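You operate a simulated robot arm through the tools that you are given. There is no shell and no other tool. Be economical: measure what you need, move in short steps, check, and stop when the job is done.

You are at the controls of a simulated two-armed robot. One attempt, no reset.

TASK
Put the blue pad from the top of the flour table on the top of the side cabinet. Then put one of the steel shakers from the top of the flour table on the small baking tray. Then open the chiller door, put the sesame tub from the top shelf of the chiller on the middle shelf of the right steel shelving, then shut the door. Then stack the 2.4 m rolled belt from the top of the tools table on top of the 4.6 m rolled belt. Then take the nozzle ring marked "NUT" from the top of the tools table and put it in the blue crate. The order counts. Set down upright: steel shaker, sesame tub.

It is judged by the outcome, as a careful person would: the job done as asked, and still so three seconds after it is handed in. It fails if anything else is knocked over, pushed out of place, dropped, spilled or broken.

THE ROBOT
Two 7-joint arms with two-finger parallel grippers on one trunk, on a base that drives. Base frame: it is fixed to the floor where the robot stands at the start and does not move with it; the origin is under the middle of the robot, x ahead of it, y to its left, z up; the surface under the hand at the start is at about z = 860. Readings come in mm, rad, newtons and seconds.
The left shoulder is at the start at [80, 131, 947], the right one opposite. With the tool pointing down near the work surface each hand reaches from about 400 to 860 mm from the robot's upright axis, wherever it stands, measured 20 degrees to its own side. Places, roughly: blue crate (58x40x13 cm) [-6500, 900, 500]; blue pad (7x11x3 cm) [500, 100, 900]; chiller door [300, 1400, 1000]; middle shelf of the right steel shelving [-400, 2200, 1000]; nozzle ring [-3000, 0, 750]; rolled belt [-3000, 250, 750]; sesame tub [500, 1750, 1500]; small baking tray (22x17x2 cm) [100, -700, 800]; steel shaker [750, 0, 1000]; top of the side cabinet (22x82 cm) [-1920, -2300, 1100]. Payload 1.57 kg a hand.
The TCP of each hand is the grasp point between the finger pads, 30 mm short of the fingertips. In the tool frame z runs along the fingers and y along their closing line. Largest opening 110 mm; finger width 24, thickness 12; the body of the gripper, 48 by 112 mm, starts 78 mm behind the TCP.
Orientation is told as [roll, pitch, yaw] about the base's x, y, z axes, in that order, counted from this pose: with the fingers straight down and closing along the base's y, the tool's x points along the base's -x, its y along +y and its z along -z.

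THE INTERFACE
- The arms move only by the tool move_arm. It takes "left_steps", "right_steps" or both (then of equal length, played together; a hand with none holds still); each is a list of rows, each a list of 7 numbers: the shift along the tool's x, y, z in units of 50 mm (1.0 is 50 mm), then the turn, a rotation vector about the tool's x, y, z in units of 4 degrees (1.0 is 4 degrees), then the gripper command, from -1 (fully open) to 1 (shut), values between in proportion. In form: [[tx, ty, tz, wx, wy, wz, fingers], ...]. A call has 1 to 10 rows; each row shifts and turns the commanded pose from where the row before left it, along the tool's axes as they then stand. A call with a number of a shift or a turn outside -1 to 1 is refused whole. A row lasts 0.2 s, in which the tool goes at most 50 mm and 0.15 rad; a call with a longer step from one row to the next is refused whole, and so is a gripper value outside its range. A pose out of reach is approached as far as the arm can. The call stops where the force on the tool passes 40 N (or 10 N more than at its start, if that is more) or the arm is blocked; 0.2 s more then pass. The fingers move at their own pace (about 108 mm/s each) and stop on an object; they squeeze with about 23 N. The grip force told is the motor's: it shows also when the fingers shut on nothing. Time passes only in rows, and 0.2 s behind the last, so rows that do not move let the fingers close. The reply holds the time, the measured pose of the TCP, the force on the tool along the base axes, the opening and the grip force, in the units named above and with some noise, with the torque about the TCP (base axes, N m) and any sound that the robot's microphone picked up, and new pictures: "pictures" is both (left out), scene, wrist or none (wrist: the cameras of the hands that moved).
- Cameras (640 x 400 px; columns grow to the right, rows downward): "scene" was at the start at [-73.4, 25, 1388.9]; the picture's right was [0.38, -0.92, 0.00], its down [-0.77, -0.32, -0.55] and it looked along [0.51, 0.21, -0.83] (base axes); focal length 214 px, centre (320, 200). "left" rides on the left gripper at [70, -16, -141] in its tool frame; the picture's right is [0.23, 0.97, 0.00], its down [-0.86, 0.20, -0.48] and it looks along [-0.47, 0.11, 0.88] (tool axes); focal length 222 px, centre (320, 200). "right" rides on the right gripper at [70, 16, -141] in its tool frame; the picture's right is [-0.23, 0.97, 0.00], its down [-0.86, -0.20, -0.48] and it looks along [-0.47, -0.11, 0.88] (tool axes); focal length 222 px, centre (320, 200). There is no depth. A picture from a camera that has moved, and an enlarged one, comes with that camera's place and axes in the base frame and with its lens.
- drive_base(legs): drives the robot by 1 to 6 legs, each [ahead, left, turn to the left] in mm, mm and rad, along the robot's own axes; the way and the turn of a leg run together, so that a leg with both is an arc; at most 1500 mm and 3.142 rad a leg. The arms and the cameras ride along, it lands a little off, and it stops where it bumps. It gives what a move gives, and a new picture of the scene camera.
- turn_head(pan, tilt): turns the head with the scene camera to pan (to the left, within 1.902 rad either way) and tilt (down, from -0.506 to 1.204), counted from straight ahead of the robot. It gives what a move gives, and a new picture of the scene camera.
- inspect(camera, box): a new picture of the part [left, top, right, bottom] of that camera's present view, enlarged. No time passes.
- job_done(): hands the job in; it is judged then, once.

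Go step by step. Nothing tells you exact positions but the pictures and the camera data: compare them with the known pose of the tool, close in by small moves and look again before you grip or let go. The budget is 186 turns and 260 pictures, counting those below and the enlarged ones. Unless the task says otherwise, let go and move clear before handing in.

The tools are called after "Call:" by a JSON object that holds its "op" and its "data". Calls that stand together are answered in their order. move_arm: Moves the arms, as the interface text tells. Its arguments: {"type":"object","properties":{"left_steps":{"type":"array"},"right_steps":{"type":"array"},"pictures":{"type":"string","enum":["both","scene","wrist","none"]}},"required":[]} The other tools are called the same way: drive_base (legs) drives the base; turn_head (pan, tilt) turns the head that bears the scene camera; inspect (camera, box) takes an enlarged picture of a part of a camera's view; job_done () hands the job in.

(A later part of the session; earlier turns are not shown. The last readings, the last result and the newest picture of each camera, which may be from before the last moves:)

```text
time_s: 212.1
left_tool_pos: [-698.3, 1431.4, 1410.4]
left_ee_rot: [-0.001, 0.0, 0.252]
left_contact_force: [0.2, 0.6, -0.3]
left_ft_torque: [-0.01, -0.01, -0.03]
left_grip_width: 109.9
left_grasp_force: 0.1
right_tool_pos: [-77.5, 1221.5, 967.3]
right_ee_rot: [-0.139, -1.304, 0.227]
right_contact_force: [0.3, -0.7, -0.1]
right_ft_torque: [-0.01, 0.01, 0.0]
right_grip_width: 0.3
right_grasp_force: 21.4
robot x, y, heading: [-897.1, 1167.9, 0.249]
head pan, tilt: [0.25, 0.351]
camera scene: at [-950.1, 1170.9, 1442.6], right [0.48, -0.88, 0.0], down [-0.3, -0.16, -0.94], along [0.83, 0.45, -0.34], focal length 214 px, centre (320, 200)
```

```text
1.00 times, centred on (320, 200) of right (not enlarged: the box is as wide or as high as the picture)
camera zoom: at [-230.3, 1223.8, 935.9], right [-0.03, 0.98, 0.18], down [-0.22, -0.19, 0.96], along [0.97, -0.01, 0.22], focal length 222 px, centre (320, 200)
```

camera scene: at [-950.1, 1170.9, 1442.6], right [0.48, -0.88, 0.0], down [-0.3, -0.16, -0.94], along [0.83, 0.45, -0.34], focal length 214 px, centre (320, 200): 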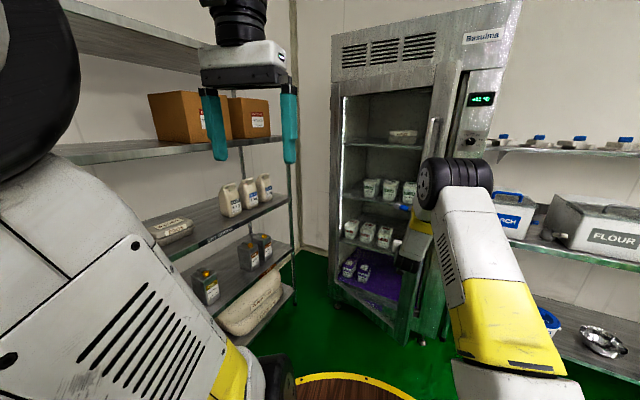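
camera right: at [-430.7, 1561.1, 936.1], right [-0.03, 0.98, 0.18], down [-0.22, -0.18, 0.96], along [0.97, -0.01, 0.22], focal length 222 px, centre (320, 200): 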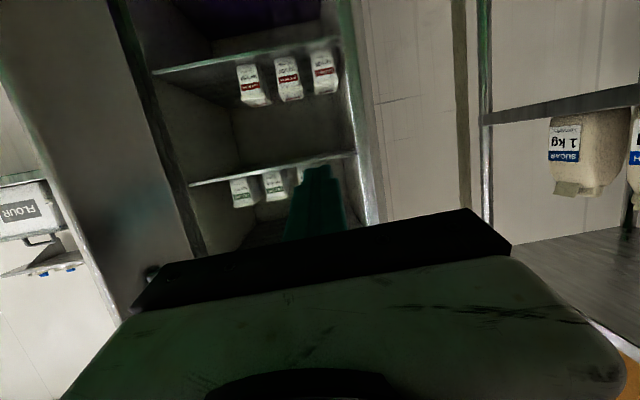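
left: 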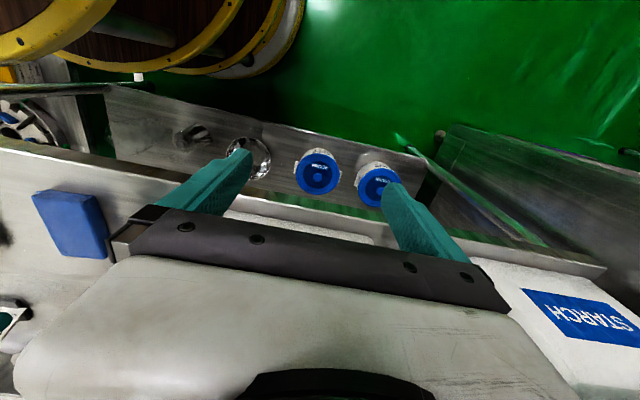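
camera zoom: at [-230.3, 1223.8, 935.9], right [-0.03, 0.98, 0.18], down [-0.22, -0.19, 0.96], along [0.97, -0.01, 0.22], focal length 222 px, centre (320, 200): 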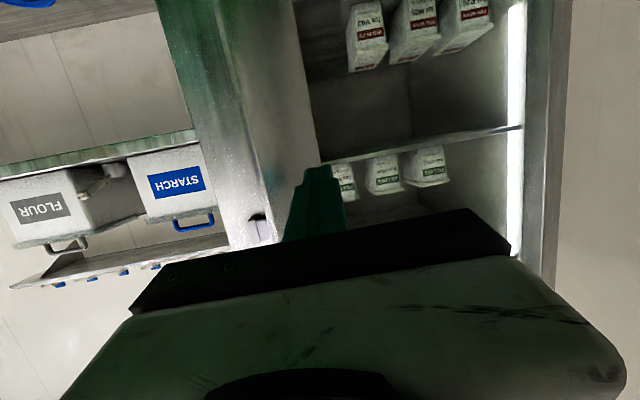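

The door swings along. I keep pushing until it is shut.

Call:
{"op": "drive_base", "data": {"legs": [[75, -69, 0], [85, -54, 0], [80, -25, 0]]}}

Call:
{"op": "inspect", "data": {"camera": "right", "box": [0, 0, 640, 400]}}

```text
time_s: 214.7
left_tool_pos: [-427.7, 1345.1, 1410.1]
left_ee_rot: [-0.001, 0.0, 0.252]
left_contact_force: [1.3, -0.4, 0.2]
left_ft_torque: [0.01, -0.02, -0.01]
left_grip_width: 110.1
left_grasp_force: 0.1
right_tool_pos: [194.3, 1136.5, 966.8]
right_ee_rot: [-0.141, -1.303, 0.227]
right_contact_force: [0.1, -0.3, -0.4]
right_ft_torque: [0.0, 0.01, -0.02]
right_grip_width: 0.1
right_grasp_force: 21.2
robot x, y, heading: [-625.3, 1076.3, 0.252]
head pan, tilt: [0.25, 0.351]
camera scene: at [-678.5, 1085.2, 1442.6], right [0.48, -0.88, 0.0], down [-0.3, -0.16, -0.94], along [0.82, 0.45, -0.34], focal length 214 px, centre (320, 200)
```

scene: 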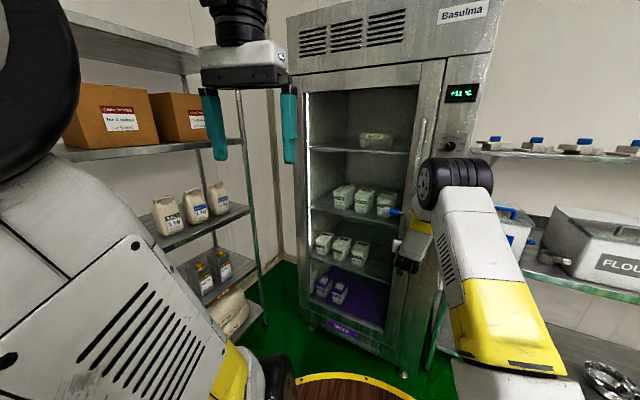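

```text
1.00 times, centred on (320, 200) of right (not enlarged: the box is as wide or as high as the picture)
camera zoom: at [41.1, 1139.0, 935.9], right [-0.03, 0.98, 0.18], down [-0.22, -0.19, 0.96], along [0.97, -0.01, 0.22], focal length 222 px, centre (320, 200)
```

zoom: 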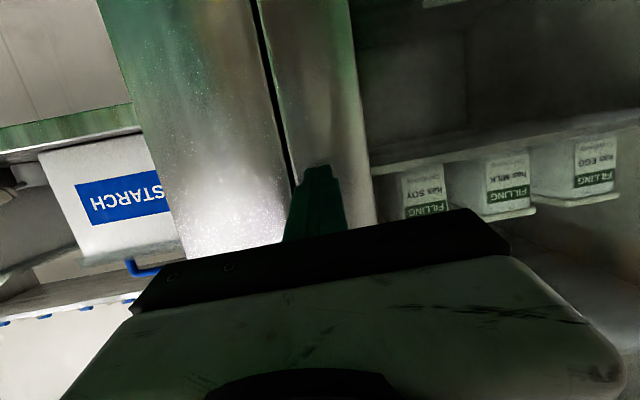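

The door looks shut; I press gently on the stile to make sure.

Call:
{"op": "move_arm", "data": {"right_steps": [[0, 0.24, 0, 0, 0, 0, 1], [-0.05, 0, 0.19, 0, 0, 0, 1], [-0.05, 0, 0.19, 0, 0, 0, 1], [-0.05, 0, 0.19, 0, 0, 0, 1], [-0.05, 0, 0.19, 0, 0, 0, 1]], "pictures": "wrist"}}

```text
time_s: 215.6
left_tool_pos: [-430.8, 1343.8, 1410.6]
left_ee_rot: [0.0, -0.001, 0.251]
left_contact_force: [-0.4, 0.5, 0.3]
left_ft_torque: [0.0, -0.02, 0.03]
left_grip_width: 109.8
left_grasp_force: 0.0
right_tool_pos: [209.0, 1152.1, 967.2]
right_ee_rot: [-0.135, -1.302, 0.221]
right_contact_force: [-30.2, -6.3, 13.4]
right_ft_torque: [-0.08, -0.56, -0.4]
right_grip_width: 0.0
right_grasp_force: 21.4
robot x, y, heading: [-627.2, 1077.9, 0.25]
head pan, tilt: [0.25, 0.351]
stopped in row 4 (right hand): the force on the tool passed its limit at 59 N (the readings are from after the stop); the commanded pose is now the measured one
camera right: at [56.6, 1153.3, 935.9], right [-0.03, 0.98, 0.18], down [-0.22, -0.19, 0.96], along [0.98, -0.01, 0.22], focal length 222 px, centre (320, 200)
```

right: 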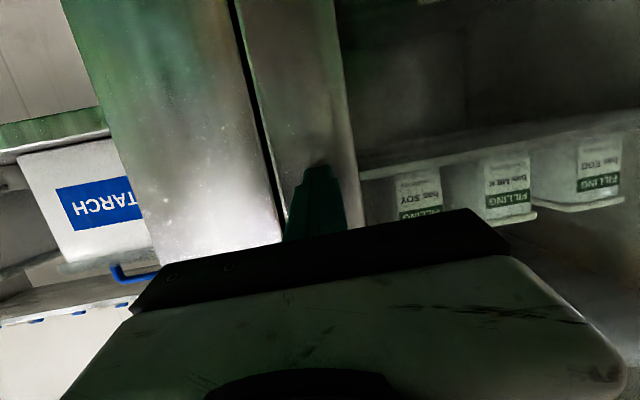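

Solid contact: the door is shut. I withdraw and check it.

Call:
{"op": "move_arm", "data": {"right_steps": [[0.1, 0, -0.4, 0, 0, 0, 1], [0.2, 0, -0.8, 0, 0, 0, 0], [0.2, 0, -0.8, 0, 0, 0, -1], [0.2, 0, -0.8, 0, 0, 0, -1]], "pictures": "none"}}

Call:
{"op": "drive_base", "data": {"legs": [[-300, 0, 0]]}}

Call:
{"op": "inspect", "data": {"camera": "scene", "box": [270, 40, 510, 400]}}

```text
time_s: 216.6
left_tool_pos: [-426.4, 1344.6, 1410.1]
left_ee_rot: [-0.004, -0.001, 0.252]
left_contact_force: [-0.1, 0.1, -0.8]
left_ft_torque: [-0.04, 0.05, 0.0]
left_grip_width: 110.1
left_grasp_force: 0.0
right_tool_pos: [66.4, 1137.1, 970.7]
right_ee_rot: [-0.136, -1.3, 0.223]
right_contact_force: [-0.4, -0.4, -0.4]
right_ft_torque: [0.0, -0.06, 0.0]
right_grip_width: 109.9
right_grasp_force: 0.1
robot x, y, heading: [-626.0, 1077.8, 0.254]
head pan, tilt: [0.25, 0.351]
```

```text
time_s: 218.6
left_tool_pos: [-716.4, 1270.0, 1410.4]
left_ee_rot: [-0.001, 0.0, 0.247]
left_contact_force: [-0.5, -0.5, 0.7]
left_ft_torque: [0.02, -0.02, -0.01]
left_grip_width: 109.8
left_grasp_force: 0.1
right_tool_pos: [-225.5, 1060.5, 971.5]
right_ee_rot: [-0.138, -1.298, 0.218]
right_contact_force: [1.0, -0.1, 0.0]
right_ft_torque: [-0.04, -0.04, 0.01]
right_grip_width: 109.9
right_grasp_force: 0.0
robot x, y, heading: [-920.4, 1003.6, 0.244]
head pan, tilt: [0.25, 0.351]
camera scene: at [-969.9, 1012.5, 1442.6], right [0.47, -0.88, 0.0], down [-0.3, -0.16, -0.94], along [0.83, 0.44, -0.34], focal length 214 px, centre (320, 200)
```

scene: 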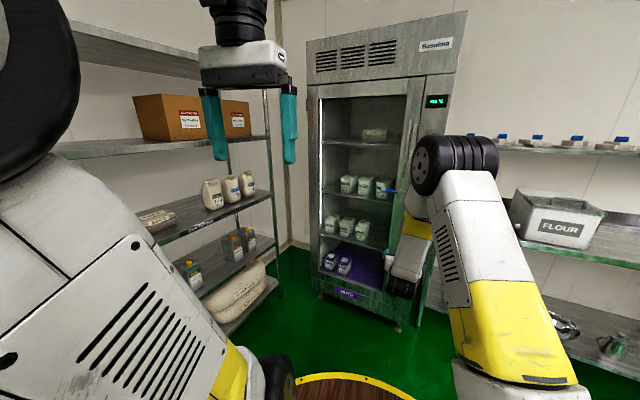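

```text
1.11 times, centred on (390, 220) of scene
camera zoom: at [-969.9, 1012.5, 1442.6], right [0.47, -0.88, 0.0], down [-0.3, -0.16, -0.94], along [0.83, 0.44, -0.34], focal length 238 px, centre (242, 178)
```

zoom: 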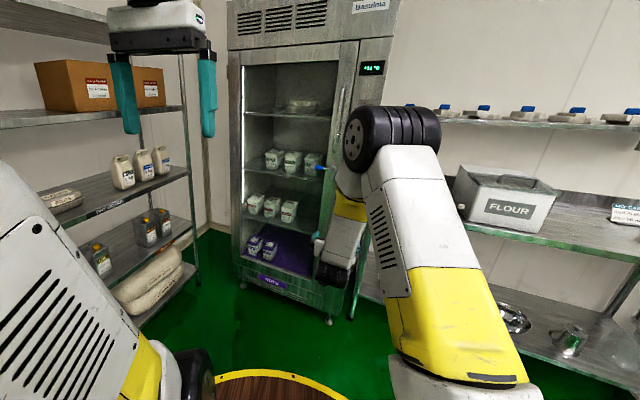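

Shut. I un-tilt the right hand and then look towards the tools table.

Call:
{"op": "move_arm", "data": {"right_steps": [[-0.6, 0, -0.2, 0, 1, 0, -1], [-0.6, 0, -0.2, 0, 1, 0, -1], [-0.6, 0, -0.3, 0, 1, 0, -1], [-0.5, 0, -0.4, 0, 1, 0, -1], [0, 0, 0, 0, 1, 0, -1], [0, 0, 0, 0, 1, 0, -1], [0, 0, 0, 0, 1, 0, -1], [0, 0, 0, 0, 1, 0, -1], [0, 0, 0, 0, 1, 0, -1], [0, 0, 0, 0, 1, 0, -1]], "pictures": "none"}}

Call:
{"op": "move_arm", "data": {"right_steps": [[0, 0, 0, 0, 1, 0, -1], [0, 0, 0, 0, 1, 0, -1], [0, 0, 0, 0, 1, 0, -1], [0, 0, 0, 0, 1, 0, -1], [0, 0, 0, 0, 1, 0, -1], [0, 0, 0, 0, 1, 0, -1], [0, 0, 0, 0, 1, 0, -1], [0, 0, 0, 0, 1, 0, -1], [0, 0, 0, 0, 0.7, 0, -1]], "left_steps": [[0, 0, 0.5, 0, 0, 0, -1], [0, 0, 0.5, 0, 0, 0, -1], [0, 0, 0.5, 0, 0, 0, -1], [0, 0, 0.5, 0, 0, 0, -1], [0, 0.4, 0.5, 0, 0, 0, -1], [0, 0.4, 0.5, 0, 0, 0, -1], [0, 0.4, 0, 0, 0, 0, -1], [0, 0.4, 0, 0, 0, 0, -1], [0, 0.4, 0, 0, 0, 0, -1]], "pictures": "none"}}

Call:
{"op": "turn_head", "data": {"pan": 1.9, "tilt": 0.3}}

```text
time_s: 220.8
left_tool_pos: [-715.5, 1271.0, 1410.7]
left_ee_rot: [-0.001, -0.001, 0.246]
left_contact_force: [0.4, 0.2, -0.5]
left_ft_torque: [-0.02, -0.02, -0.02]
left_grip_width: 109.9
left_grasp_force: 0.1
right_tool_pos: [-233.3, 1061.3, 1099.2]
right_ee_rot: [-0.056, -0.652, 0.11]
right_contact_force: [-0.1, 0.3, -0.7]
right_ft_torque: [-0.01, 0.01, -0.02]
right_grip_width: 110.1
right_grasp_force: 0.1
right hand out of reach, approached as far as the arm can: row 8
robot x, y, heading: [-916.2, 1007.5, 0.238]
head pan, tilt: [0.25, 0.351]
```

```text
time_s: 222.8
left_tool_pos: [-739.8, 1366.5, 1259.7]
left_ee_rot: [-0.002, 0.001, 0.246]
left_contact_force: [0.2, 0.3, 0.6]
left_ft_torque: [0.04, -0.03, 0.05]
left_grip_width: 110.0
left_grasp_force: 0.1
right_tool_pos: [-232.4, 1062.1, 1098.5]
right_ee_rot: [-0.044, -0.046, 0.08]
right_contact_force: [-0.4, -0.5, -0.2]
right_ft_torque: [-0.01, -0.01, -0.01]
right_grip_width: 110.1
right_grasp_force: 0.0
robot x, y, heading: [-920.8, 1000.8, 0.244]
head pan, tilt: [0.25, 0.351]
```

```text
time_s: 224.5
left_tool_pos: [-739.1, 1366.5, 1261.1]
left_ee_rot: [-0.002, 0.002, 0.246]
left_contact_force: [0.4, 0.3, 0.3]
left_ft_torque: [0.01, -0.01, 0.01]
left_grip_width: 110.1
left_grasp_force: 0.1
right_tool_pos: [-231.6, 1061.7, 1099.4]
right_ee_rot: [-0.045, -0.048, 0.079]
right_contact_force: [-0.1, -0.4, 0.4]
right_ft_torque: [0.01, -0.02, 0.01]
right_grip_width: 110.0
right_grasp_force: 0.1
robot x, y, heading: [-915.6, 1003.6, 0.241]
head pan, tilt: [1.901, 0.3]
camera scene: at [-1102.5, 1047.1, 1447.3], right [0.84, 0.54, 0.0], down [0.16, -0.25, -0.96], along [-0.52, 0.8, -0.3], focal length 214 px, centre (320, 200)
```

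scene: 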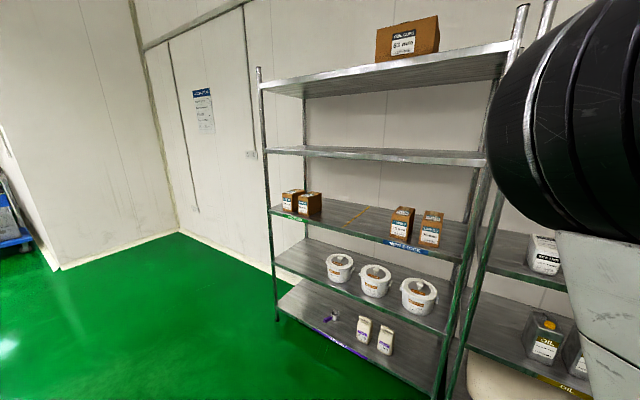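

Clear. I turn around to face -x and look for the tools table.

Call:
{"op": "drive_base", "data": {"legs": [[0, 0, 2.9]]}}

Call:
{"op": "turn_head", "data": {"pan": 0.3, "tilt": 0.35}}

```text
time_s: 231.7
left_tool_pos: [-1178.2, 695.6, 1259.4]
left_ee_rot: [-0.002, 0.0, 3.142]
left_contact_force: [-0.2, 0.6, 0.2]
left_ft_torque: [-0.02, -0.02, 0.0]
left_grip_width: 109.9
left_grasp_force: 0.1
right_tool_pos: [-1595.8, 1114.5, 1099.2]
right_ee_rot: [-0.043, -0.047, 2.975]
right_contact_force: [0.3, 0.9, -0.5]
right_ft_torque: [0.02, 0.02, 0.0]
right_grip_width: 109.7
right_grasp_force: 0.2
robot x, y, heading: [-916.4, 1006.5, 3.139]
head pan, tilt: [1.901, 0.3]
camera scene: at [-746.7, 913.1, 1447.3], right [-0.95, -0.32, 0.0], down [-0.09, 0.28, -0.96], along [0.31, -0.91, -0.3], focal length 214 px, centre (320, 200)
```

scene: 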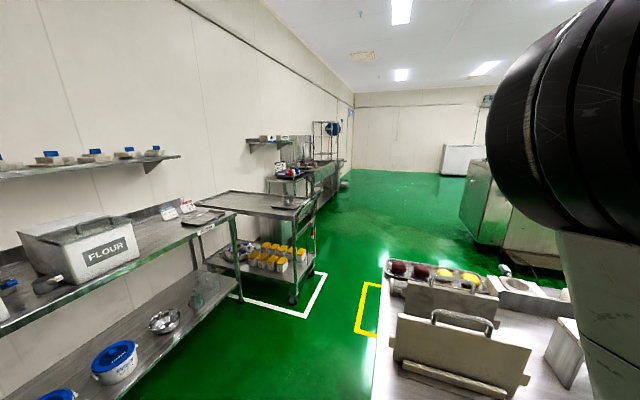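

```text
time_s: 233.4
left_tool_pos: [-1178.3, 695.7, 1260.8]
left_ee_rot: [-0.003, -0.001, 3.142]
left_contact_force: [-0.1, -0.7, 0.4]
left_ft_torque: [-0.02, 0.0, -0.03]
left_grip_width: 110.0
left_grasp_force: 0.0
right_tool_pos: [-1596.3, 1116.4, 1099.4]
right_ee_rot: [-0.043, -0.046, 2.974]
right_contact_force: [0.3, -0.5, -0.5]
right_ft_torque: [-0.01, -0.05, 0.03]
right_grip_width: 110.0
right_grasp_force: 0.0
robot x, y, heading: [-916.9, 1003.1, 3.142]
head pan, tilt: [0.3, 0.351]
camera scene: at [-865.6, 974.3, 1442.6], right [-0.29, 0.96, 0.0], down [0.33, 0.1, -0.94], along [-0.9, -0.28, -0.34], focal length 214 px, centre (320, 200)
```

scene: 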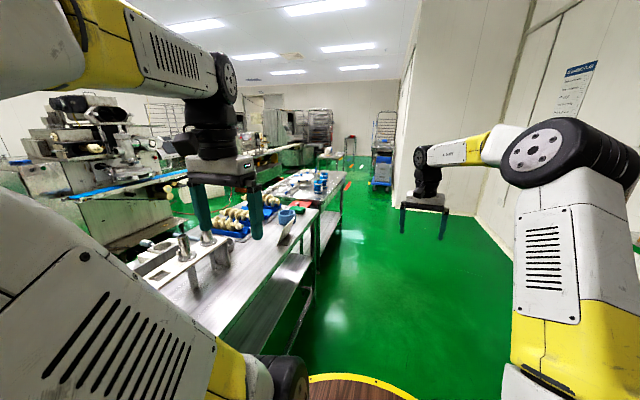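

The aisle along y≈1000 is free. I drive down it to the next table.

Call:
{"op": "drive_base", "data": {"legs": [[1350, 0, 0]]}}

Call:
{"op": "turn_head", "data": {"pan": 0.7, "tilt": 0.5}}

```text
time_s: 240.0
left_tool_pos: [-2504.2, 686.0, 1260.4]
left_ee_rot: [-0.001, 0.001, -3.128]
left_contact_force: [0.4, -0.1, 0.2]
left_ft_torque: [-0.03, 0.01, -0.01]
left_grip_width: 109.8
left_grasp_force: 0.0
right_tool_pos: [-2928.0, 1099.6, 1097.4]
right_ee_rot: [-0.044, -0.046, 2.989]
right_contact_force: [0.2, -0.9, 1.7]
right_ft_torque: [0.02, 0.02, 0.0]
right_grip_width: 110.2
right_grasp_force: 0.1
robot x, y, heading: [-2247.8, 993.8, -3.133]
head pan, tilt: [0.3, 0.351]
camera scene: at [-2195.0, 969.9, 1442.6], right [-0.31, 0.95, 0.0], down [0.33, 0.11, -0.94], along [-0.89, -0.29, -0.34], focal length 214 px, centre (320, 200)
```

scene: 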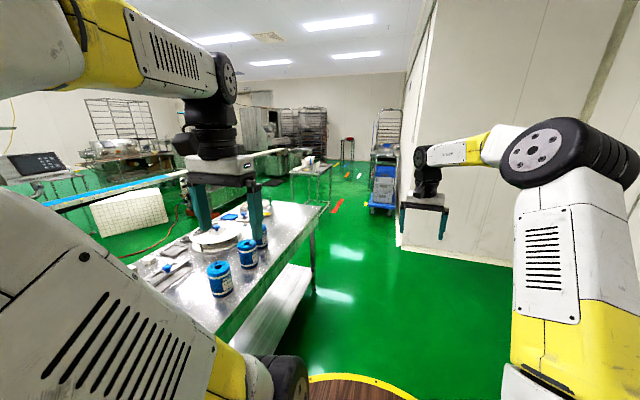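

```text
time_s: 240.9
left_tool_pos: [-2502.9, 686.2, 1260.3]
left_ee_rot: [-0.002, 0.0, -3.128]
left_contact_force: [0.2, -0.2, 0.3]
left_ft_torque: [-0.01, 0.01, 0.02]
left_grip_width: 110.1
left_grasp_force: 0.0
right_tool_pos: [-2927.7, 1100.7, 1098.1]
right_ee_rot: [-0.045, -0.048, 2.987]
right_contact_force: [-0.3, -0.2, -1.0]
right_ft_torque: [0.0, 0.02, 0.0]
right_grip_width: 110.0
right_grasp_force: 0.1
robot x, y, heading: [-2247.5, 999.8, -3.132]
head pan, tilt: [0.7, 0.499]
camera scene: at [-2175.4, 939.1, 1429.0], right [-0.65, 0.76, 0.0], down [0.36, 0.31, -0.88], along [-0.67, -0.57, -0.48], focal length 214 px, centre (320, 200)
```

scene: 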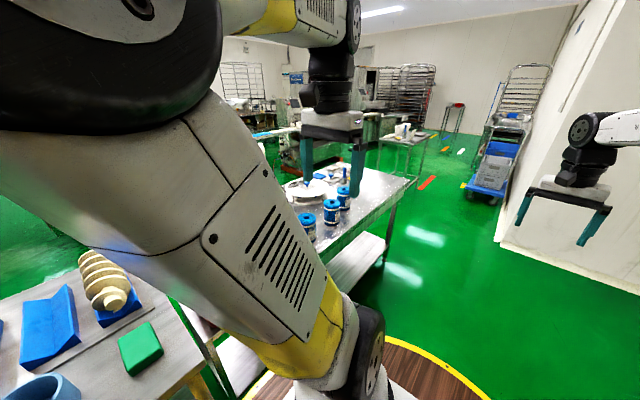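

The blue rolled belts stand near the aisle edge of this table around (-2800…-3000, 295). I go opposite them and face the table.

Call:
{"op": "drive_base", "data": {"legs": [[640, 0, 0], [0, 0, 1.571]]}}

Call:
{"op": "turn_head", "data": {"pan": 0, "tilt": 0.75}}

```text
time_s: 248.3
left_tool_pos: [-2563.6, 740.1, 1260.4]
left_ee_rot: [-0.002, 0.002, -1.547]
left_contact_force: [0.0, -0.6, 0.1]
left_ft_torque: [-0.03, -0.01, -0.01]
left_grip_width: 110.0
left_grasp_force: 0.1
right_tool_pos: [-2974.2, 313.3, 1099.3]
right_ee_rot: [-0.046, -0.046, -1.714]
right_contact_force: [0.7, 0.0, 0.4]
right_ft_torque: [0.0, -0.01, -0.01]
right_grip_width: 109.8
right_grasp_force: 0.1
robot x, y, heading: [-2878.9, 992.6, -1.546]
head pan, tilt: [0.7, 0.499]
camera scene: at [-2820.8, 1062.7, 1428.9], right [-0.75, -0.66, 0.0], down [-0.32, 0.36, -0.88], along [0.58, -0.66, -0.48], focal length 214 px, centre (320, 200)
```

scene: 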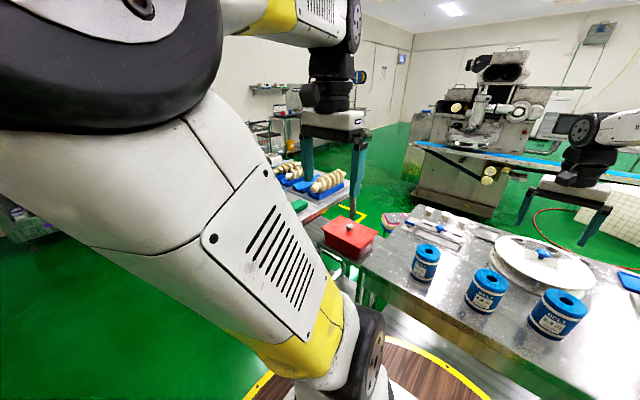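

```text
time_s: 249.4
left_tool_pos: [-2564.7, 740.8, 1260.2]
left_ee_rot: [-0.003, -0.001, -1.547]
left_contact_force: [0.1, 0.5, -0.1]
left_ft_torque: [0.02, -0.01, 0.01]
left_grip_width: 110.1
left_grasp_force: 0.0
right_tool_pos: [-2973.7, 312.9, 1098.4]
right_ee_rot: [-0.044, -0.049, -1.714]
right_contact_force: [0.1, -0.1, -0.2]
right_ft_torque: [-0.02, 0.01, -0.03]
right_grip_width: 109.8
right_grasp_force: 0.1
robot x, y, heading: [-2878.6, 990.5, -1.548]
head pan, tilt: [0.0, 0.75]
camera scene: at [-2879.1, 1048.2, 1407.0], right [-1.0, -0.02, 0.0], down [-0.01, 0.68, -0.73], along [0.02, -0.73, -0.68], focal length 214 px, centre (320, 200)
```

scene: 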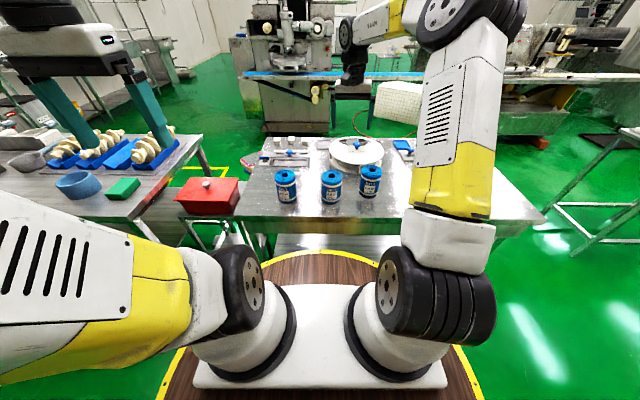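

Call:
{"op": "inspect", "data": {"camera": "scene", "box": [260, 155, 400, 215]}}

Call:
{"op": "inspect", "data": {"camera": "scene", "box": [240, 125, 430, 185]}}

Call:
{"op": "inspect", "data": {"camera": "right", "box": [0, 0, 640, 400]}}

```text
4.57 times, centred on (330, 185) of scene
camera zoom: at [-2879.1, 1048.2, 1407.0], right [-1.0, -0.02, 0.0], down [-0.01, 0.68, -0.73], along [0.02, -0.73, -0.68], focal length 980 px, centre (274, 269)
```

zoom: 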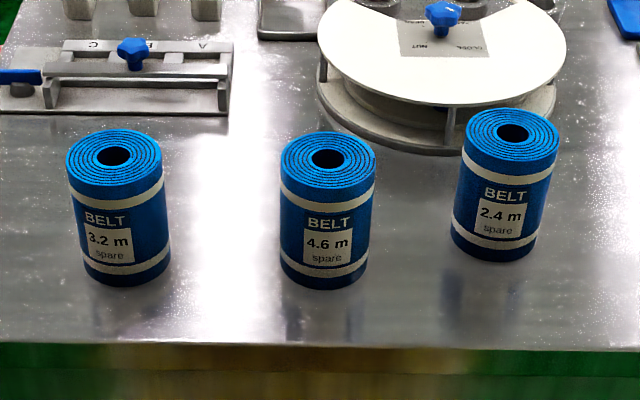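

```text
3.37 times, centred on (335, 155) of scene
camera zoom: at [-2879.1, 1048.2, 1407.0], right [-1.0, -0.02, 0.0], down [-0.01, 0.68, -0.73], along [0.02, -0.73, -0.68], focal length 722 px, centre (270, 352)
```

zoom: 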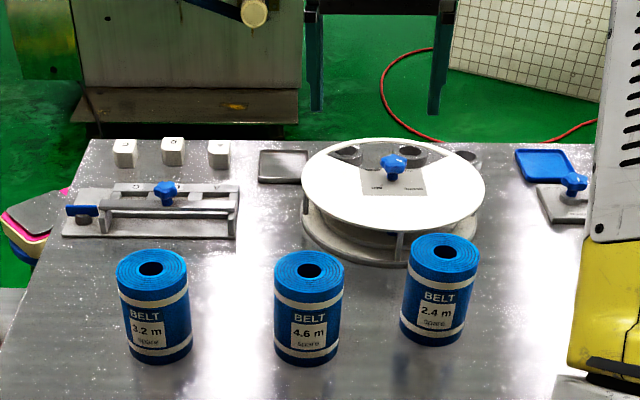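

```text
1.00 times, centred on (320, 200) of right (not enlarged: the box is as wide or as high as the picture)
camera zoom: at [-2938.1, 385.5, 1236.0], right [0.93, -0.37, -0.03], down [-0.29, -0.8, 0.53], along [-0.22, -0.48, -0.85], focal length 222 px, centre (320, 200)
```

zoom: 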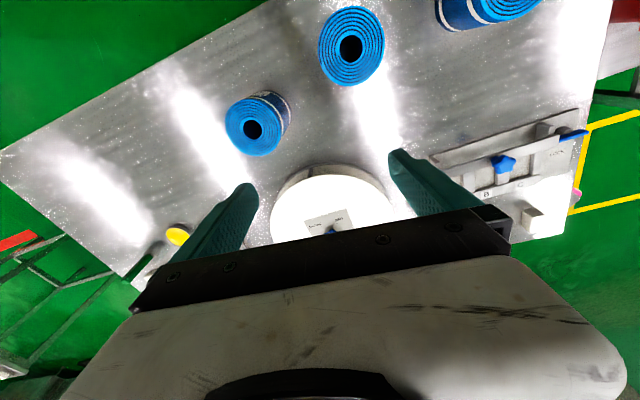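

The belts: 3.2 m left, 4.6 m centre at about (-2908, 390), 2.4 m right at about (-3066, 351), top z≈921, Ø80. I straighten the right hand and move above the 2.4 m one.

Call:
{"op": "move_arm", "data": {"right_steps": [[0.163, -0.643, 0.527, -0.213, 0.23, -0.683, -1], [0.163, -0.643, 0.527, -0.213, 0.23, -0.683, -1], [0.163, -0.643, 0.527, -0.213, 0.23, -0.683, -1], [0, 0, 0, 0, 0, 0, -1]], "pictures": "both"}}

```text
time_s: 250.4
left_tool_pos: [-2563.9, 741.0, 1260.5]
left_ee_rot: [-0.002, 0.0, -1.546]
left_contact_force: [-0.7, -0.1, -1.1]
left_ft_torque: [-0.03, 0.02, -0.02]
left_grip_width: 110.2
left_grasp_force: 0.1
right_tool_pos: [-3071.7, 344.3, 1019.0]
right_ee_rot: [0.0, 0.003, -1.572]
right_contact_force: [0.5, 0.4, 0.1]
right_ft_torque: [-0.01, -0.01, 0.0]
right_grip_width: 109.9
right_grasp_force: 0.0
robot x, y, heading: [-2881.9, 994.3, -1.551]
head pan, tilt: [0.0, 0.75]
camera scene: at [-2879.2, 1048.2, 1407.0], right [-1.0, -0.02, 0.0], down [-0.01, 0.68, -0.73], along [0.02, -0.73, -0.68], focal length 214 px, centre (320, 200)
camera right: at [-3052.4, 414.1, 1161.9], right [0.97, -0.23, 0.0], down [-0.2, -0.86, 0.48], along [-0.11, -0.46, -0.88], focal length 222 px, centre (320, 200)
```

scene: 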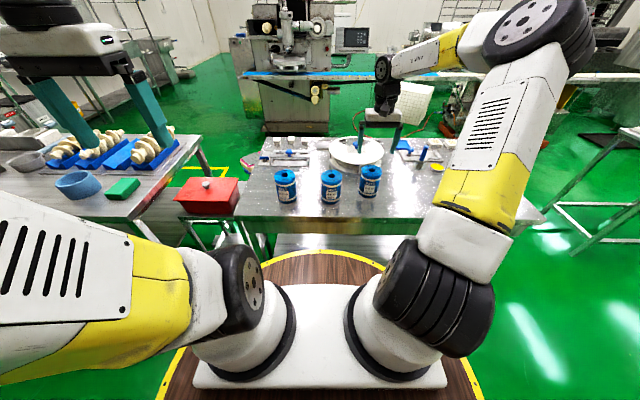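
right: 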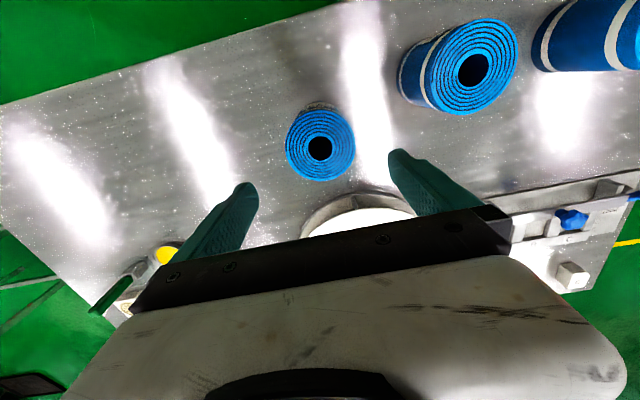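

Well aligned. I descend around it and grip.

Call:
{"op": "move_arm", "data": {"right_steps": [[0.07, 0.05, 0.75, 0, 0, 0, -1], [0.07, 0.044, 0.75, 0, 0, 0, -1], [0, 0, 0.7, 0, 0, 0, -1], [0, 0, 0.5, 0, 0, 0, -1], [0, 0, 0, 0, 0, 0, 0], [0, 0, 0, 0, 0, 0, 1], [0, 0, 0, 0, 0, 0, 1]], "pictures": "both"}}

Call:
{"op": "inspect", "data": {"camera": "scene", "box": [300, 100, 440, 220]}}

```text
time_s: 252.0
left_tool_pos: [-2565.0, 739.6, 1261.2]
left_ee_rot: [-0.002, -0.002, -1.545]
left_contact_force: [0.2, 0.7, -0.2]
left_ft_torque: [0.0, 0.03, -0.02]
left_grip_width: 110.0
left_grasp_force: 0.1
right_tool_pos: [-3064.8, 352.1, 884.6]
right_ee_rot: [-0.001, 0.006, -1.572]
right_contact_force: [1.1, -1.0, -0.3]
right_ft_torque: [-0.09, -0.11, 0.01]
right_grip_width: 78.7
right_grasp_force: 23.1
robot x, y, heading: [-2880.6, 990.3, -1.549]
head pan, tilt: [0.0, 0.75]
camera scene: at [-2879.2, 1048.2, 1407.0], right [-1.0, -0.02, 0.0], down [-0.01, 0.68, -0.73], along [0.02, -0.73, -0.68], focal length 214 px, centre (320, 200)
camera right: at [-3046.3, 421.6, 1027.6], right [0.97, -0.23, 0.0], down [-0.2, -0.86, 0.48], along [-0.11, -0.46, -0.88], focal length 222 px, centre (320, 200)
```

scene: 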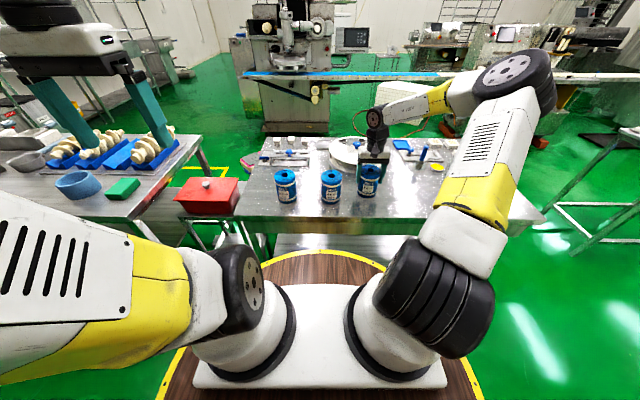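
right: 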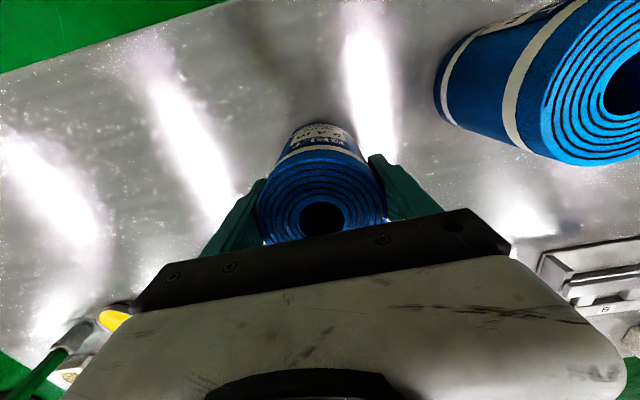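

```text
3.33 times, centred on (370, 160) of scene
camera zoom: at [-2879.2, 1048.2, 1407.0], right [-1.0, -0.02, 0.0], down [-0.01, 0.68, -0.73], along [0.02, -0.73, -0.68], focal length 715 px, centre (153, 333)
```

zoom: 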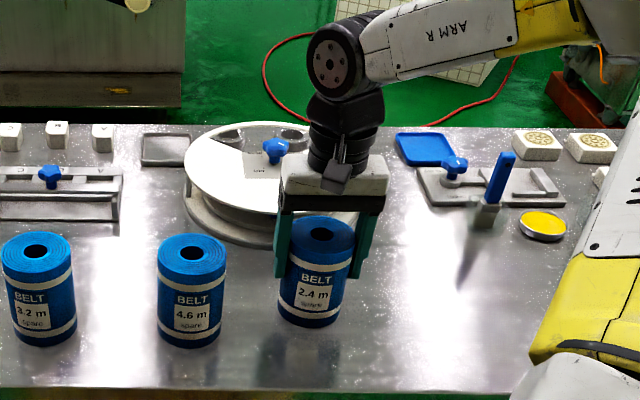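

Gripped (79 mm). I lift it 165 mm and take a good look at the 4.6 m one from the side.

Call:
{"op": "move_arm", "data": {"right_steps": [[0, 0, -0.4, 0, 0, 0, 1], [0, 0, -0.9, 0, 0, 0, 1], [0, 0, -1, 0, 0, 0, 1], [0, 0, -1, 0, 0, 0, 1], [0, 0, 0, 0, 0, 0, 1]], "pictures": "wrist"}}

Call:
{"op": "inspect", "data": {"camera": "scene", "box": [300, 130, 400, 220]}}

```text
time_s: 253.2
left_tool_pos: [-2564.9, 740.4, 1260.7]
left_ee_rot: [-0.001, 0.001, -1.545]
left_contact_force: [0.2, 0.8, -0.2]
left_ft_torque: [0.0, -0.02, 0.0]
left_grip_width: 110.0
left_grasp_force: 0.1
right_tool_pos: [-3066.5, 350.3, 1050.1]
right_ee_rot: [-0.003, 0.005, -1.572]
right_contact_force: [0.6, -0.1, -4.1]
right_ft_torque: [0.04, 0.03, -0.02]
right_grip_width: 78.4
right_grasp_force: 23.1
robot x, y, heading: [-2879.2, 993.0, -1.546]
head pan, tilt: [0.0, 0.75]
camera right: at [-3047.6, 420.5, 1192.6], right [0.97, -0.23, 0.0], down [-0.2, -0.86, 0.47], along [-0.11, -0.46, -0.88], focal length 222 px, centre (320, 200)
```

right: 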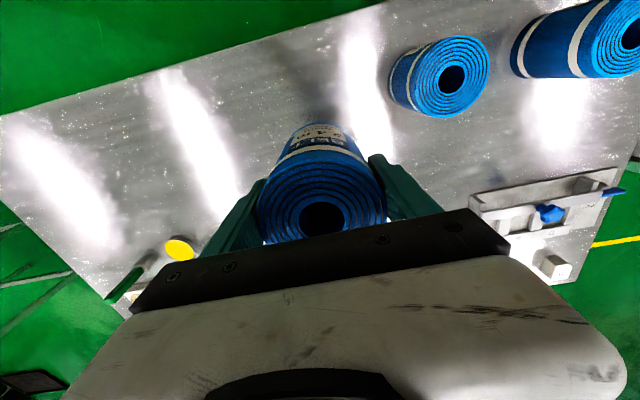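

```text
4.44 times, centred on (350, 175) of scene
camera zoom: at [-2879.2, 1048.1, 1407.0], right [-1.0, -0.02, 0.0], down [-0.01, 0.68, -0.73], along [0.02, -0.73, -0.68], focal length 953 px, centre (187, 311)
```

zoom: 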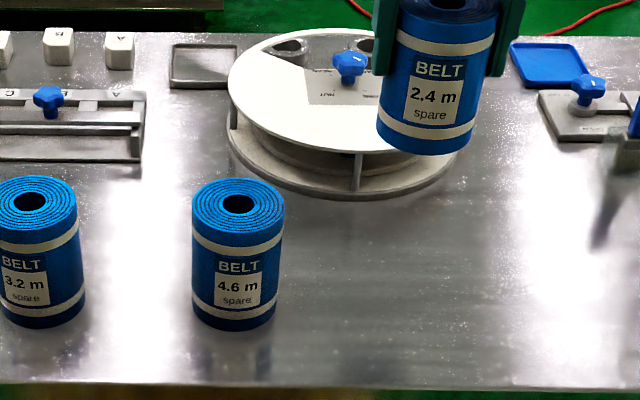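

I carry it over the 4.6 m belt (centre ≈ (-2908, 387), top 917).

Call:
{"op": "move_arm", "data": {"right_steps": [[0.18, 0.79, 0, 0, 0, 0, 1], [0.18, 0.79, 0, 0, 0, 0, 1], [0.18, 0.79, 0, 0, 0, 0, 1], [0.18, 0.79, 0, 0, 0, 0, 1], [0, 0, 0.5, 0, 0, 0, 1], [0, 0, 0, 0, 0, 0, 1]], "pictures": "wrist"}}

Call:
{"op": "inspect", "data": {"camera": "scene", "box": [280, 130, 380, 220]}}

```text
time_s: 254.6
left_tool_pos: [-2564.7, 740.8, 1259.9]
left_ee_rot: [-0.001, 0.001, -1.545]
left_contact_force: [0.4, 0.2, -0.4]
left_ft_torque: [0.0, 0.02, -0.02]
left_grip_width: 110.1
left_grasp_force: 0.0
right_tool_pos: [-2908.4, 386.6, 1025.1]
right_ee_rot: [-0.003, 0.004, -1.572]
right_contact_force: [0.0, 0.0, -3.5]
right_ft_torque: [0.0, 0.01, -0.01]
right_grip_width: 78.7
right_grasp_force: 22.8
robot x, y, heading: [-2877.5, 994.8, -1.55]
head pan, tilt: [0.0, 0.75]
camera right: at [-2889.2, 456.9, 1167.2], right [0.97, -0.23, 0.0], down [-0.2, -0.86, 0.48], along [-0.11, -0.46, -0.88], focal length 222 px, centre (320, 200)
```

right: 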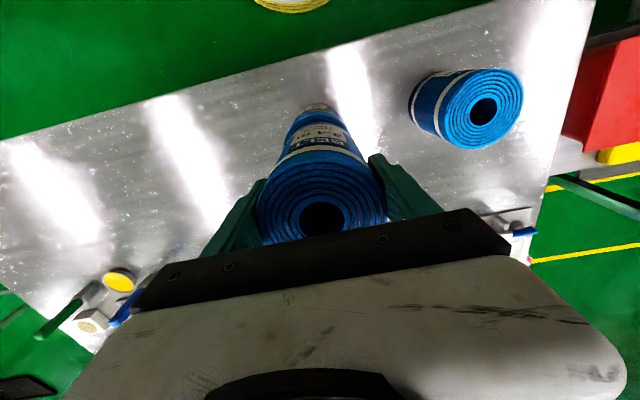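

```text
4.44 times, centred on (330, 175) of scene
camera zoom: at [-2879.1, 1048.1, 1407.0], right [-1.0, -0.02, 0.0], down [-0.01, 0.68, -0.73], along [0.02, -0.73, -0.68], focal length 953 px, centre (276, 311)
```

zoom: 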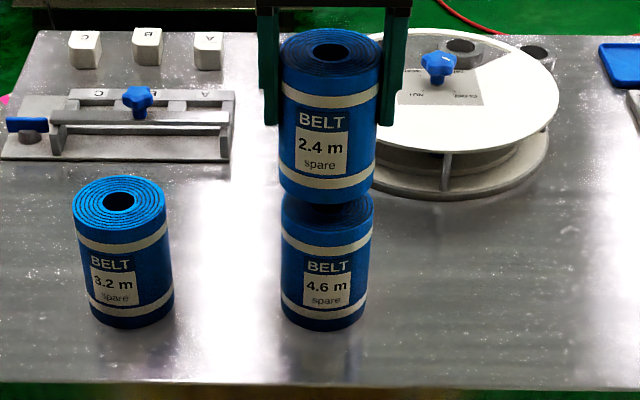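

Aligned in the picture. I lower until it rests.

Call:
{"op": "move_arm", "data": {"right_steps": [[0.04, 0, 0.4, 0, 0, 0, 1], [0, 0, 0.06, 0, 0, 0, 1], [0, 0, 0.06, 0, 0, 0, 1], [0, 0, 0, 0, 0, 0, 1]], "pictures": "none"}}

Call:
{"op": "inspect", "data": {"camera": "scene", "box": [280, 130, 380, 220]}}

```text
time_s: 255.6
left_tool_pos: [-2563.5, 741.0, 1261.2]
left_ee_rot: [-0.002, -0.002, -1.547]
left_contact_force: [-0.8, 0.2, 0.1]
left_ft_torque: [0.0, 0.03, 0.0]
left_grip_width: 110.2
left_grasp_force: 0.0
right_tool_pos: [-2907.6, 389.5, 1001.1]
right_ee_rot: [-0.003, 0.001, -1.573]
right_contact_force: [-2.2, 2.0, 14.2]
right_ft_torque: [0.35, -0.25, 0.12]
right_grip_width: 78.7
right_grasp_force: 22.8
robot x, y, heading: [-2879.2, 993.0, -1.55]
head pan, tilt: [0.0, 0.75]
```

```text
4.44 times, centred on (330, 175) of scene
camera zoom: at [-2879.2, 1048.7, 1406.9], right [-1.0, -0.02, 0.0], down [-0.01, 0.68, -0.73], along [0.02, -0.73, -0.68], focal length 953 px, centre (276, 311)
```

zoom: 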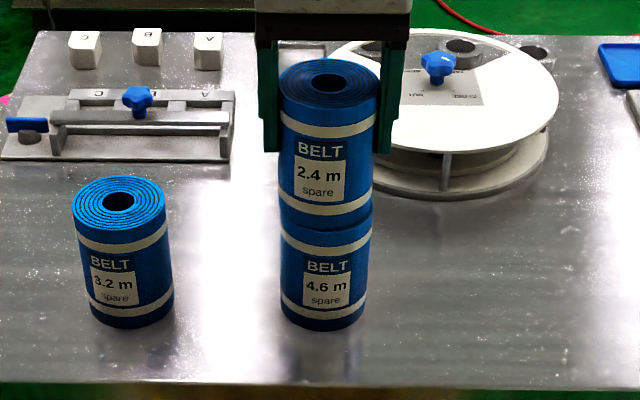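

It rests on the 4.6 m belt. I relieve, open and rise.

Call:
{"op": "move_arm", "data": {"right_steps": [[0, 0, -0.04, 0, 0, 0, 1], [0, 0, 0, 0, 0, 0, 0.2], [0, 0, 0, 0, 0, 0, -0.6], [0, 0, 0, 0, 0, 0, -1], [0, 0, 0, 0, 0, 0, -1], [0, 0, -0.6, 0, 0, 0, -1], [0, 0, -1, 0, 0, 0, -1], [0, 0, -1, 0, 0, 0, -1], [0, 0, -1, 0, 0, 0, -1]], "pictures": "none"}}

Call:
{"op": "inspect", "data": {"camera": "scene", "box": [280, 120, 400, 220]}}

```text
time_s: 257.6
left_tool_pos: [-2565.0, 740.2, 1260.5]
left_ee_rot: [0.0, 0.001, -1.547]
left_contact_force: [-0.4, -0.1, 0.0]
left_ft_torque: [0.04, -0.02, -0.01]
left_grip_width: 109.8
left_grasp_force: 0.1
right_tool_pos: [-2905.8, 389.7, 1182.1]
right_ee_rot: [-0.001, 0.005, -1.572]
right_contact_force: [-0.5, -0.8, -0.6]
right_ft_torque: [0.01, -0.04, 0.06]
right_grip_width: 110.2
right_grasp_force: 0.0
robot x, y, heading: [-2880.4, 994.5, -1.548]
head pan, tilt: [0.0, 0.75]
```

```text
4.00 times, centred on (340, 170) of scene
camera zoom: at [-2879.3, 1048.1, 1407.0], right [-1.0, -0.02, 0.0], down [-0.01, 0.68, -0.73], along [0.02, -0.73, -0.68], focal length 858 px, centre (240, 320)
```

zoom: 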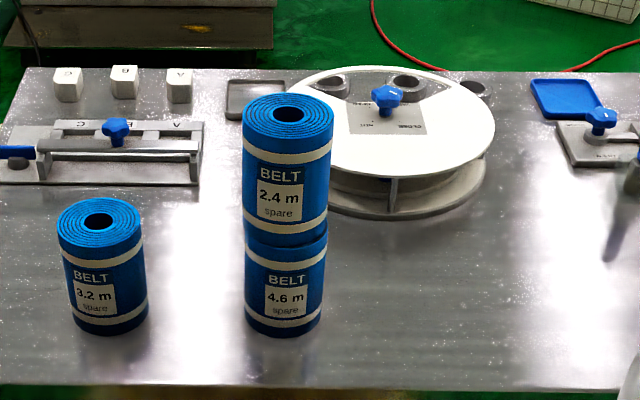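

Stacked. Now the carousel with the nozzle rings: I bring the wrist camera above it.

Call:
{"op": "move_arm", "data": {"right_steps": [[-0.65, -0.62, -0.2, 0, 0, 0, -1], [-0.65, -0.62, -0.2, 0, 0, 0, -1], [-0.65, -0.62, -0.2, 0, 0, 0, -1], [-0.65, -0.62, -0.2, 0, 0, 0, -1], [0, 0, 0, 0, 0, 0, -1]], "pictures": "wrist"}}

Call:
{"op": "inspect", "data": {"camera": "scene", "box": [310, 120, 410, 180]}}

```text
time_s: 258.8
left_tool_pos: [-2565.0, 739.7, 1260.5]
left_ee_rot: [-0.002, 0.001, -1.547]
left_contact_force: [-0.8, 0.4, -0.1]
left_ft_torque: [-0.03, -0.02, -0.01]
left_grip_width: 109.7
left_grasp_force: 0.1
right_tool_pos: [-3021.5, 268.0, 1219.1]
right_ee_rot: [-0.004, 0.004, -1.571]
right_contact_force: [0.3, 0.3, -0.9]
right_ft_torque: [-0.02, -0.02, 0.02]
right_grip_width: 110.1
right_grasp_force: 0.0
right hand out of reach, approached as far as the arm can: row 4
robot x, y, heading: [-2879.4, 991.0, -1.553]
head pan, tilt: [0.0, 0.75]
camera right: at [-3001.8, 337.2, 1360.9], right [0.97, -0.23, 0.0], down [-0.2, -0.86, 0.48], along [-0.11, -0.46, -0.88], focal length 222 px, centre (320, 200)
```

right: 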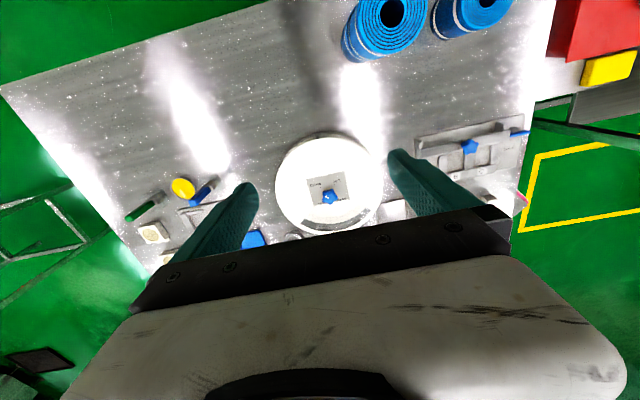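

```text
6.40 times, centred on (360, 150) of scene
camera zoom: at [-2879.3, 1048.4, 1407.0], right [-1.0, -0.02, 0.0], down [-0.01, 0.68, -0.73], along [0.02, -0.73, -0.68], focal length 1373 px, centre (64, 520)
```

zoom: 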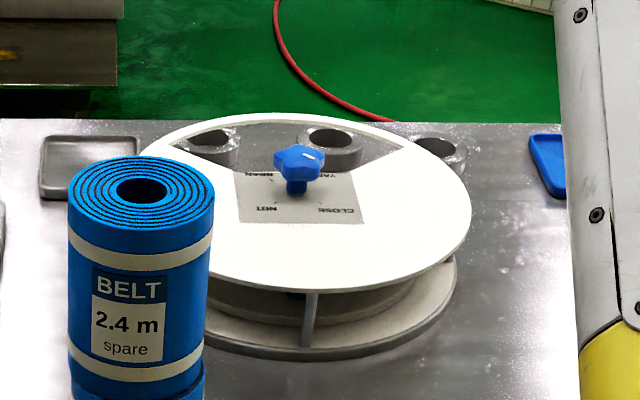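

I enlarge both views of the carousel area.

Call:
{"op": "inspect", "data": {"camera": "right", "box": [240, 120, 420, 245]}}

Call:
{"op": "inspect", "data": {"camera": "scene", "box": [330, 132, 390, 162]}}

```text
3.20 times, centred on (330, 182) of right
camera zoom: at [-3001.8, 337.2, 1360.9], right [0.97, -0.23, 0.0], down [-0.2, -0.86, 0.48], along [-0.11, -0.46, -0.88], focal length 711 px, centre (288, 256)
```

zoom: 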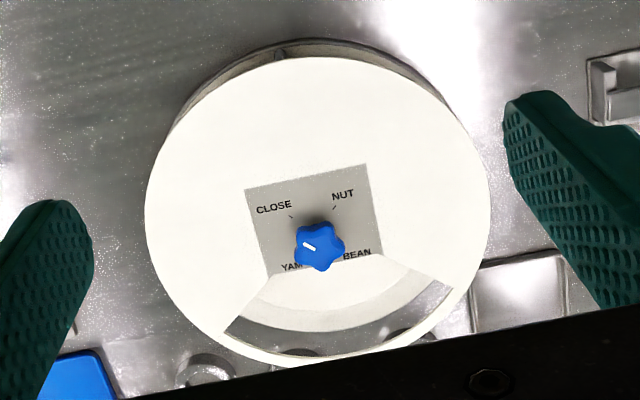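

```text
10.67 times, centred on (360, 147) of scene
camera zoom: at [-2879.3, 1048.4, 1407.0], right [-1.0, -0.02, 0.0], down [-0.01, 0.68, -0.73], along [0.02, -0.73, -0.68], focal length 2288 px, centre (-107, 765)
```

zoom: 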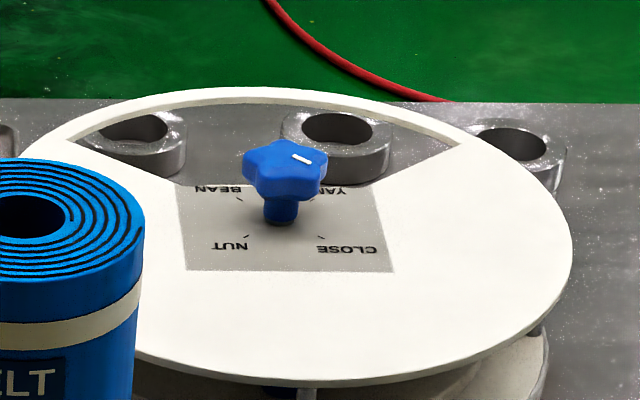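

Three rings lie on the table behind the carousel. I drive 150 mm closer for a look from above.

Call:
{"op": "drive_base", "data": {"legs": [[150, 0, 0]]}}

Call:
{"op": "inspect", "data": {"camera": "right", "box": [200, 60, 440, 220]}}

```text
time_s: 260.1
left_tool_pos: [-2560.2, 590.2, 1260.6]
left_ee_rot: [-0.001, 0.001, -1.545]
left_contact_force: [-0.2, 1.2, -0.4]
left_ft_torque: [0.03, 0.05, -0.02]
left_grip_width: 110.0
left_grasp_force: 0.0
right_tool_pos: [-3015.4, 116.4, 1219.3]
right_ee_rot: [-0.005, 0.003, -1.572]
right_contact_force: [-0.1, -0.1, -0.1]
right_ft_torque: [-0.03, 0.03, 0.01]
right_grip_width: 110.1
right_grasp_force: 0.1
robot x, y, heading: [-2874.7, 841.1, -1.549]
head pan, tilt: [0.0, 0.75]
camera scene: at [-2875.9, 897.4, 1407.0], right [-1.0, -0.02, 0.0], down [-0.02, 0.68, -0.73], along [0.02, -0.73, -0.68], focal length 214 px, centre (320, 200)
```

scene: 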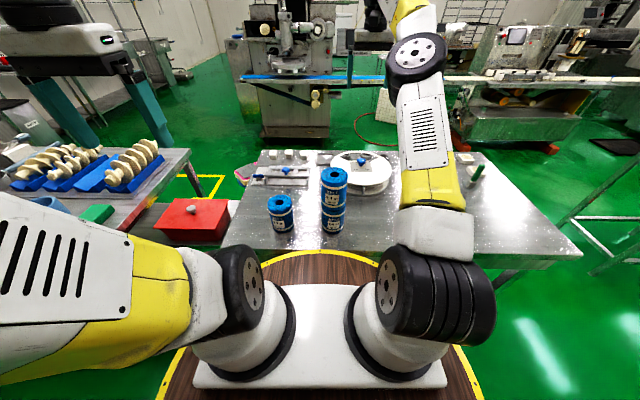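

```text
2.50 times, centred on (320, 140) of right
camera zoom: at [-2997.1, 186.0, 1361.1], right [0.97, -0.23, 0.0], down [-0.2, -0.86, 0.48], along [-0.11, -0.46, -0.88], focal length 555 px, centre (320, 350)
```

zoom: 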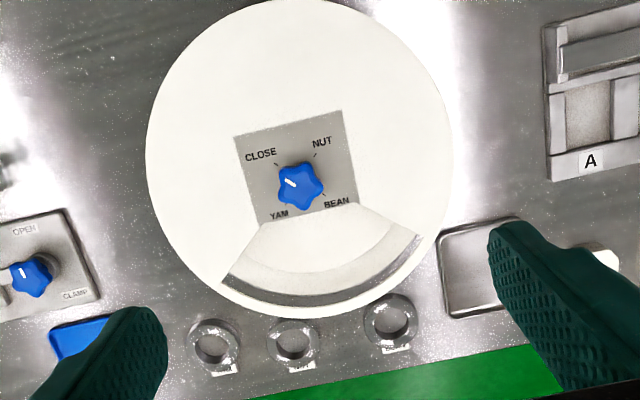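

The three rings are at the far edge, labels facing the far side. I enlarge the labels.

Call:
{"op": "inspect", "data": {"camera": "right", "box": [262, 170, 362, 222]}}

Call:
{"op": "turn_head", "data": {"pan": -0.8, "tilt": 0.25}}

```text
6.40 times, centred on (312, 196) of right
camera zoom: at [-2997.1, 186.0, 1361.1], right [0.97, -0.23, 0.0], down [-0.2, -0.86, 0.48], along [-0.11, -0.46, -0.88], focal length 1422 px, centre (371, 226)
```

zoom: 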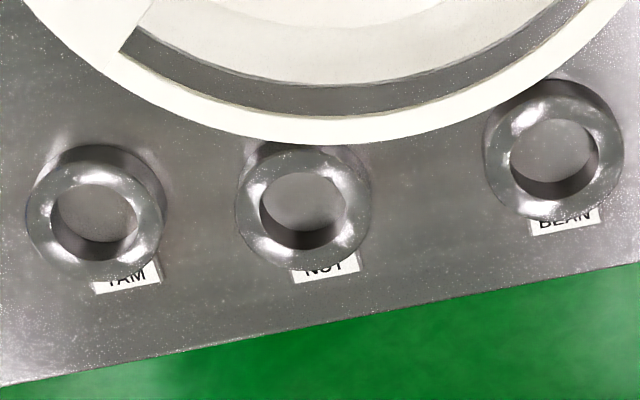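

```text
time_s: 261.3
left_tool_pos: [-2561.0, 590.8, 1261.0]
left_ee_rot: [0.0, 0.0, -1.545]
left_contact_force: [-1.0, 0.1, 0.1]
left_ft_torque: [-0.03, 0.02, 0.01]
left_grip_width: 110.2
left_grasp_force: 0.1
right_tool_pos: [-3016.2, 116.1, 1218.8]
right_ee_rot: [-0.004, 0.004, -1.571]
right_contact_force: [0.2, -0.7, 0.1]
right_ft_torque: [-0.03, -0.02, 0.01]
right_grip_width: 110.0
right_grasp_force: 0.1
robot x, y, heading: [-2878.0, 844.4, -1.545]
head pan, tilt: [-0.799, 0.25]
camera scene: at [-2943.2, 913.4, 1452.0], right [-0.71, 0.7, 0.0], down [0.17, 0.18, -0.97], along [-0.68, -0.69, -0.25], focal length 214 px, centre (320, 200)
```

scene: 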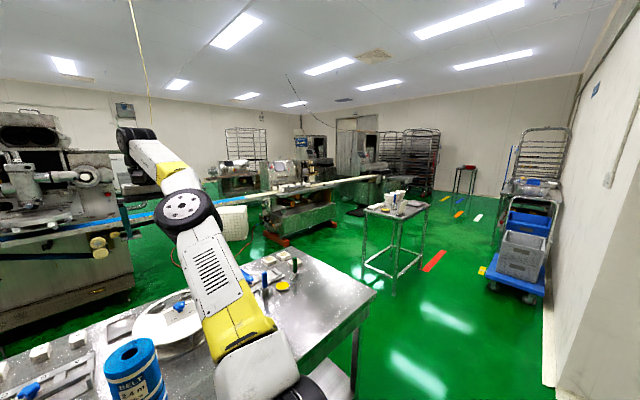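

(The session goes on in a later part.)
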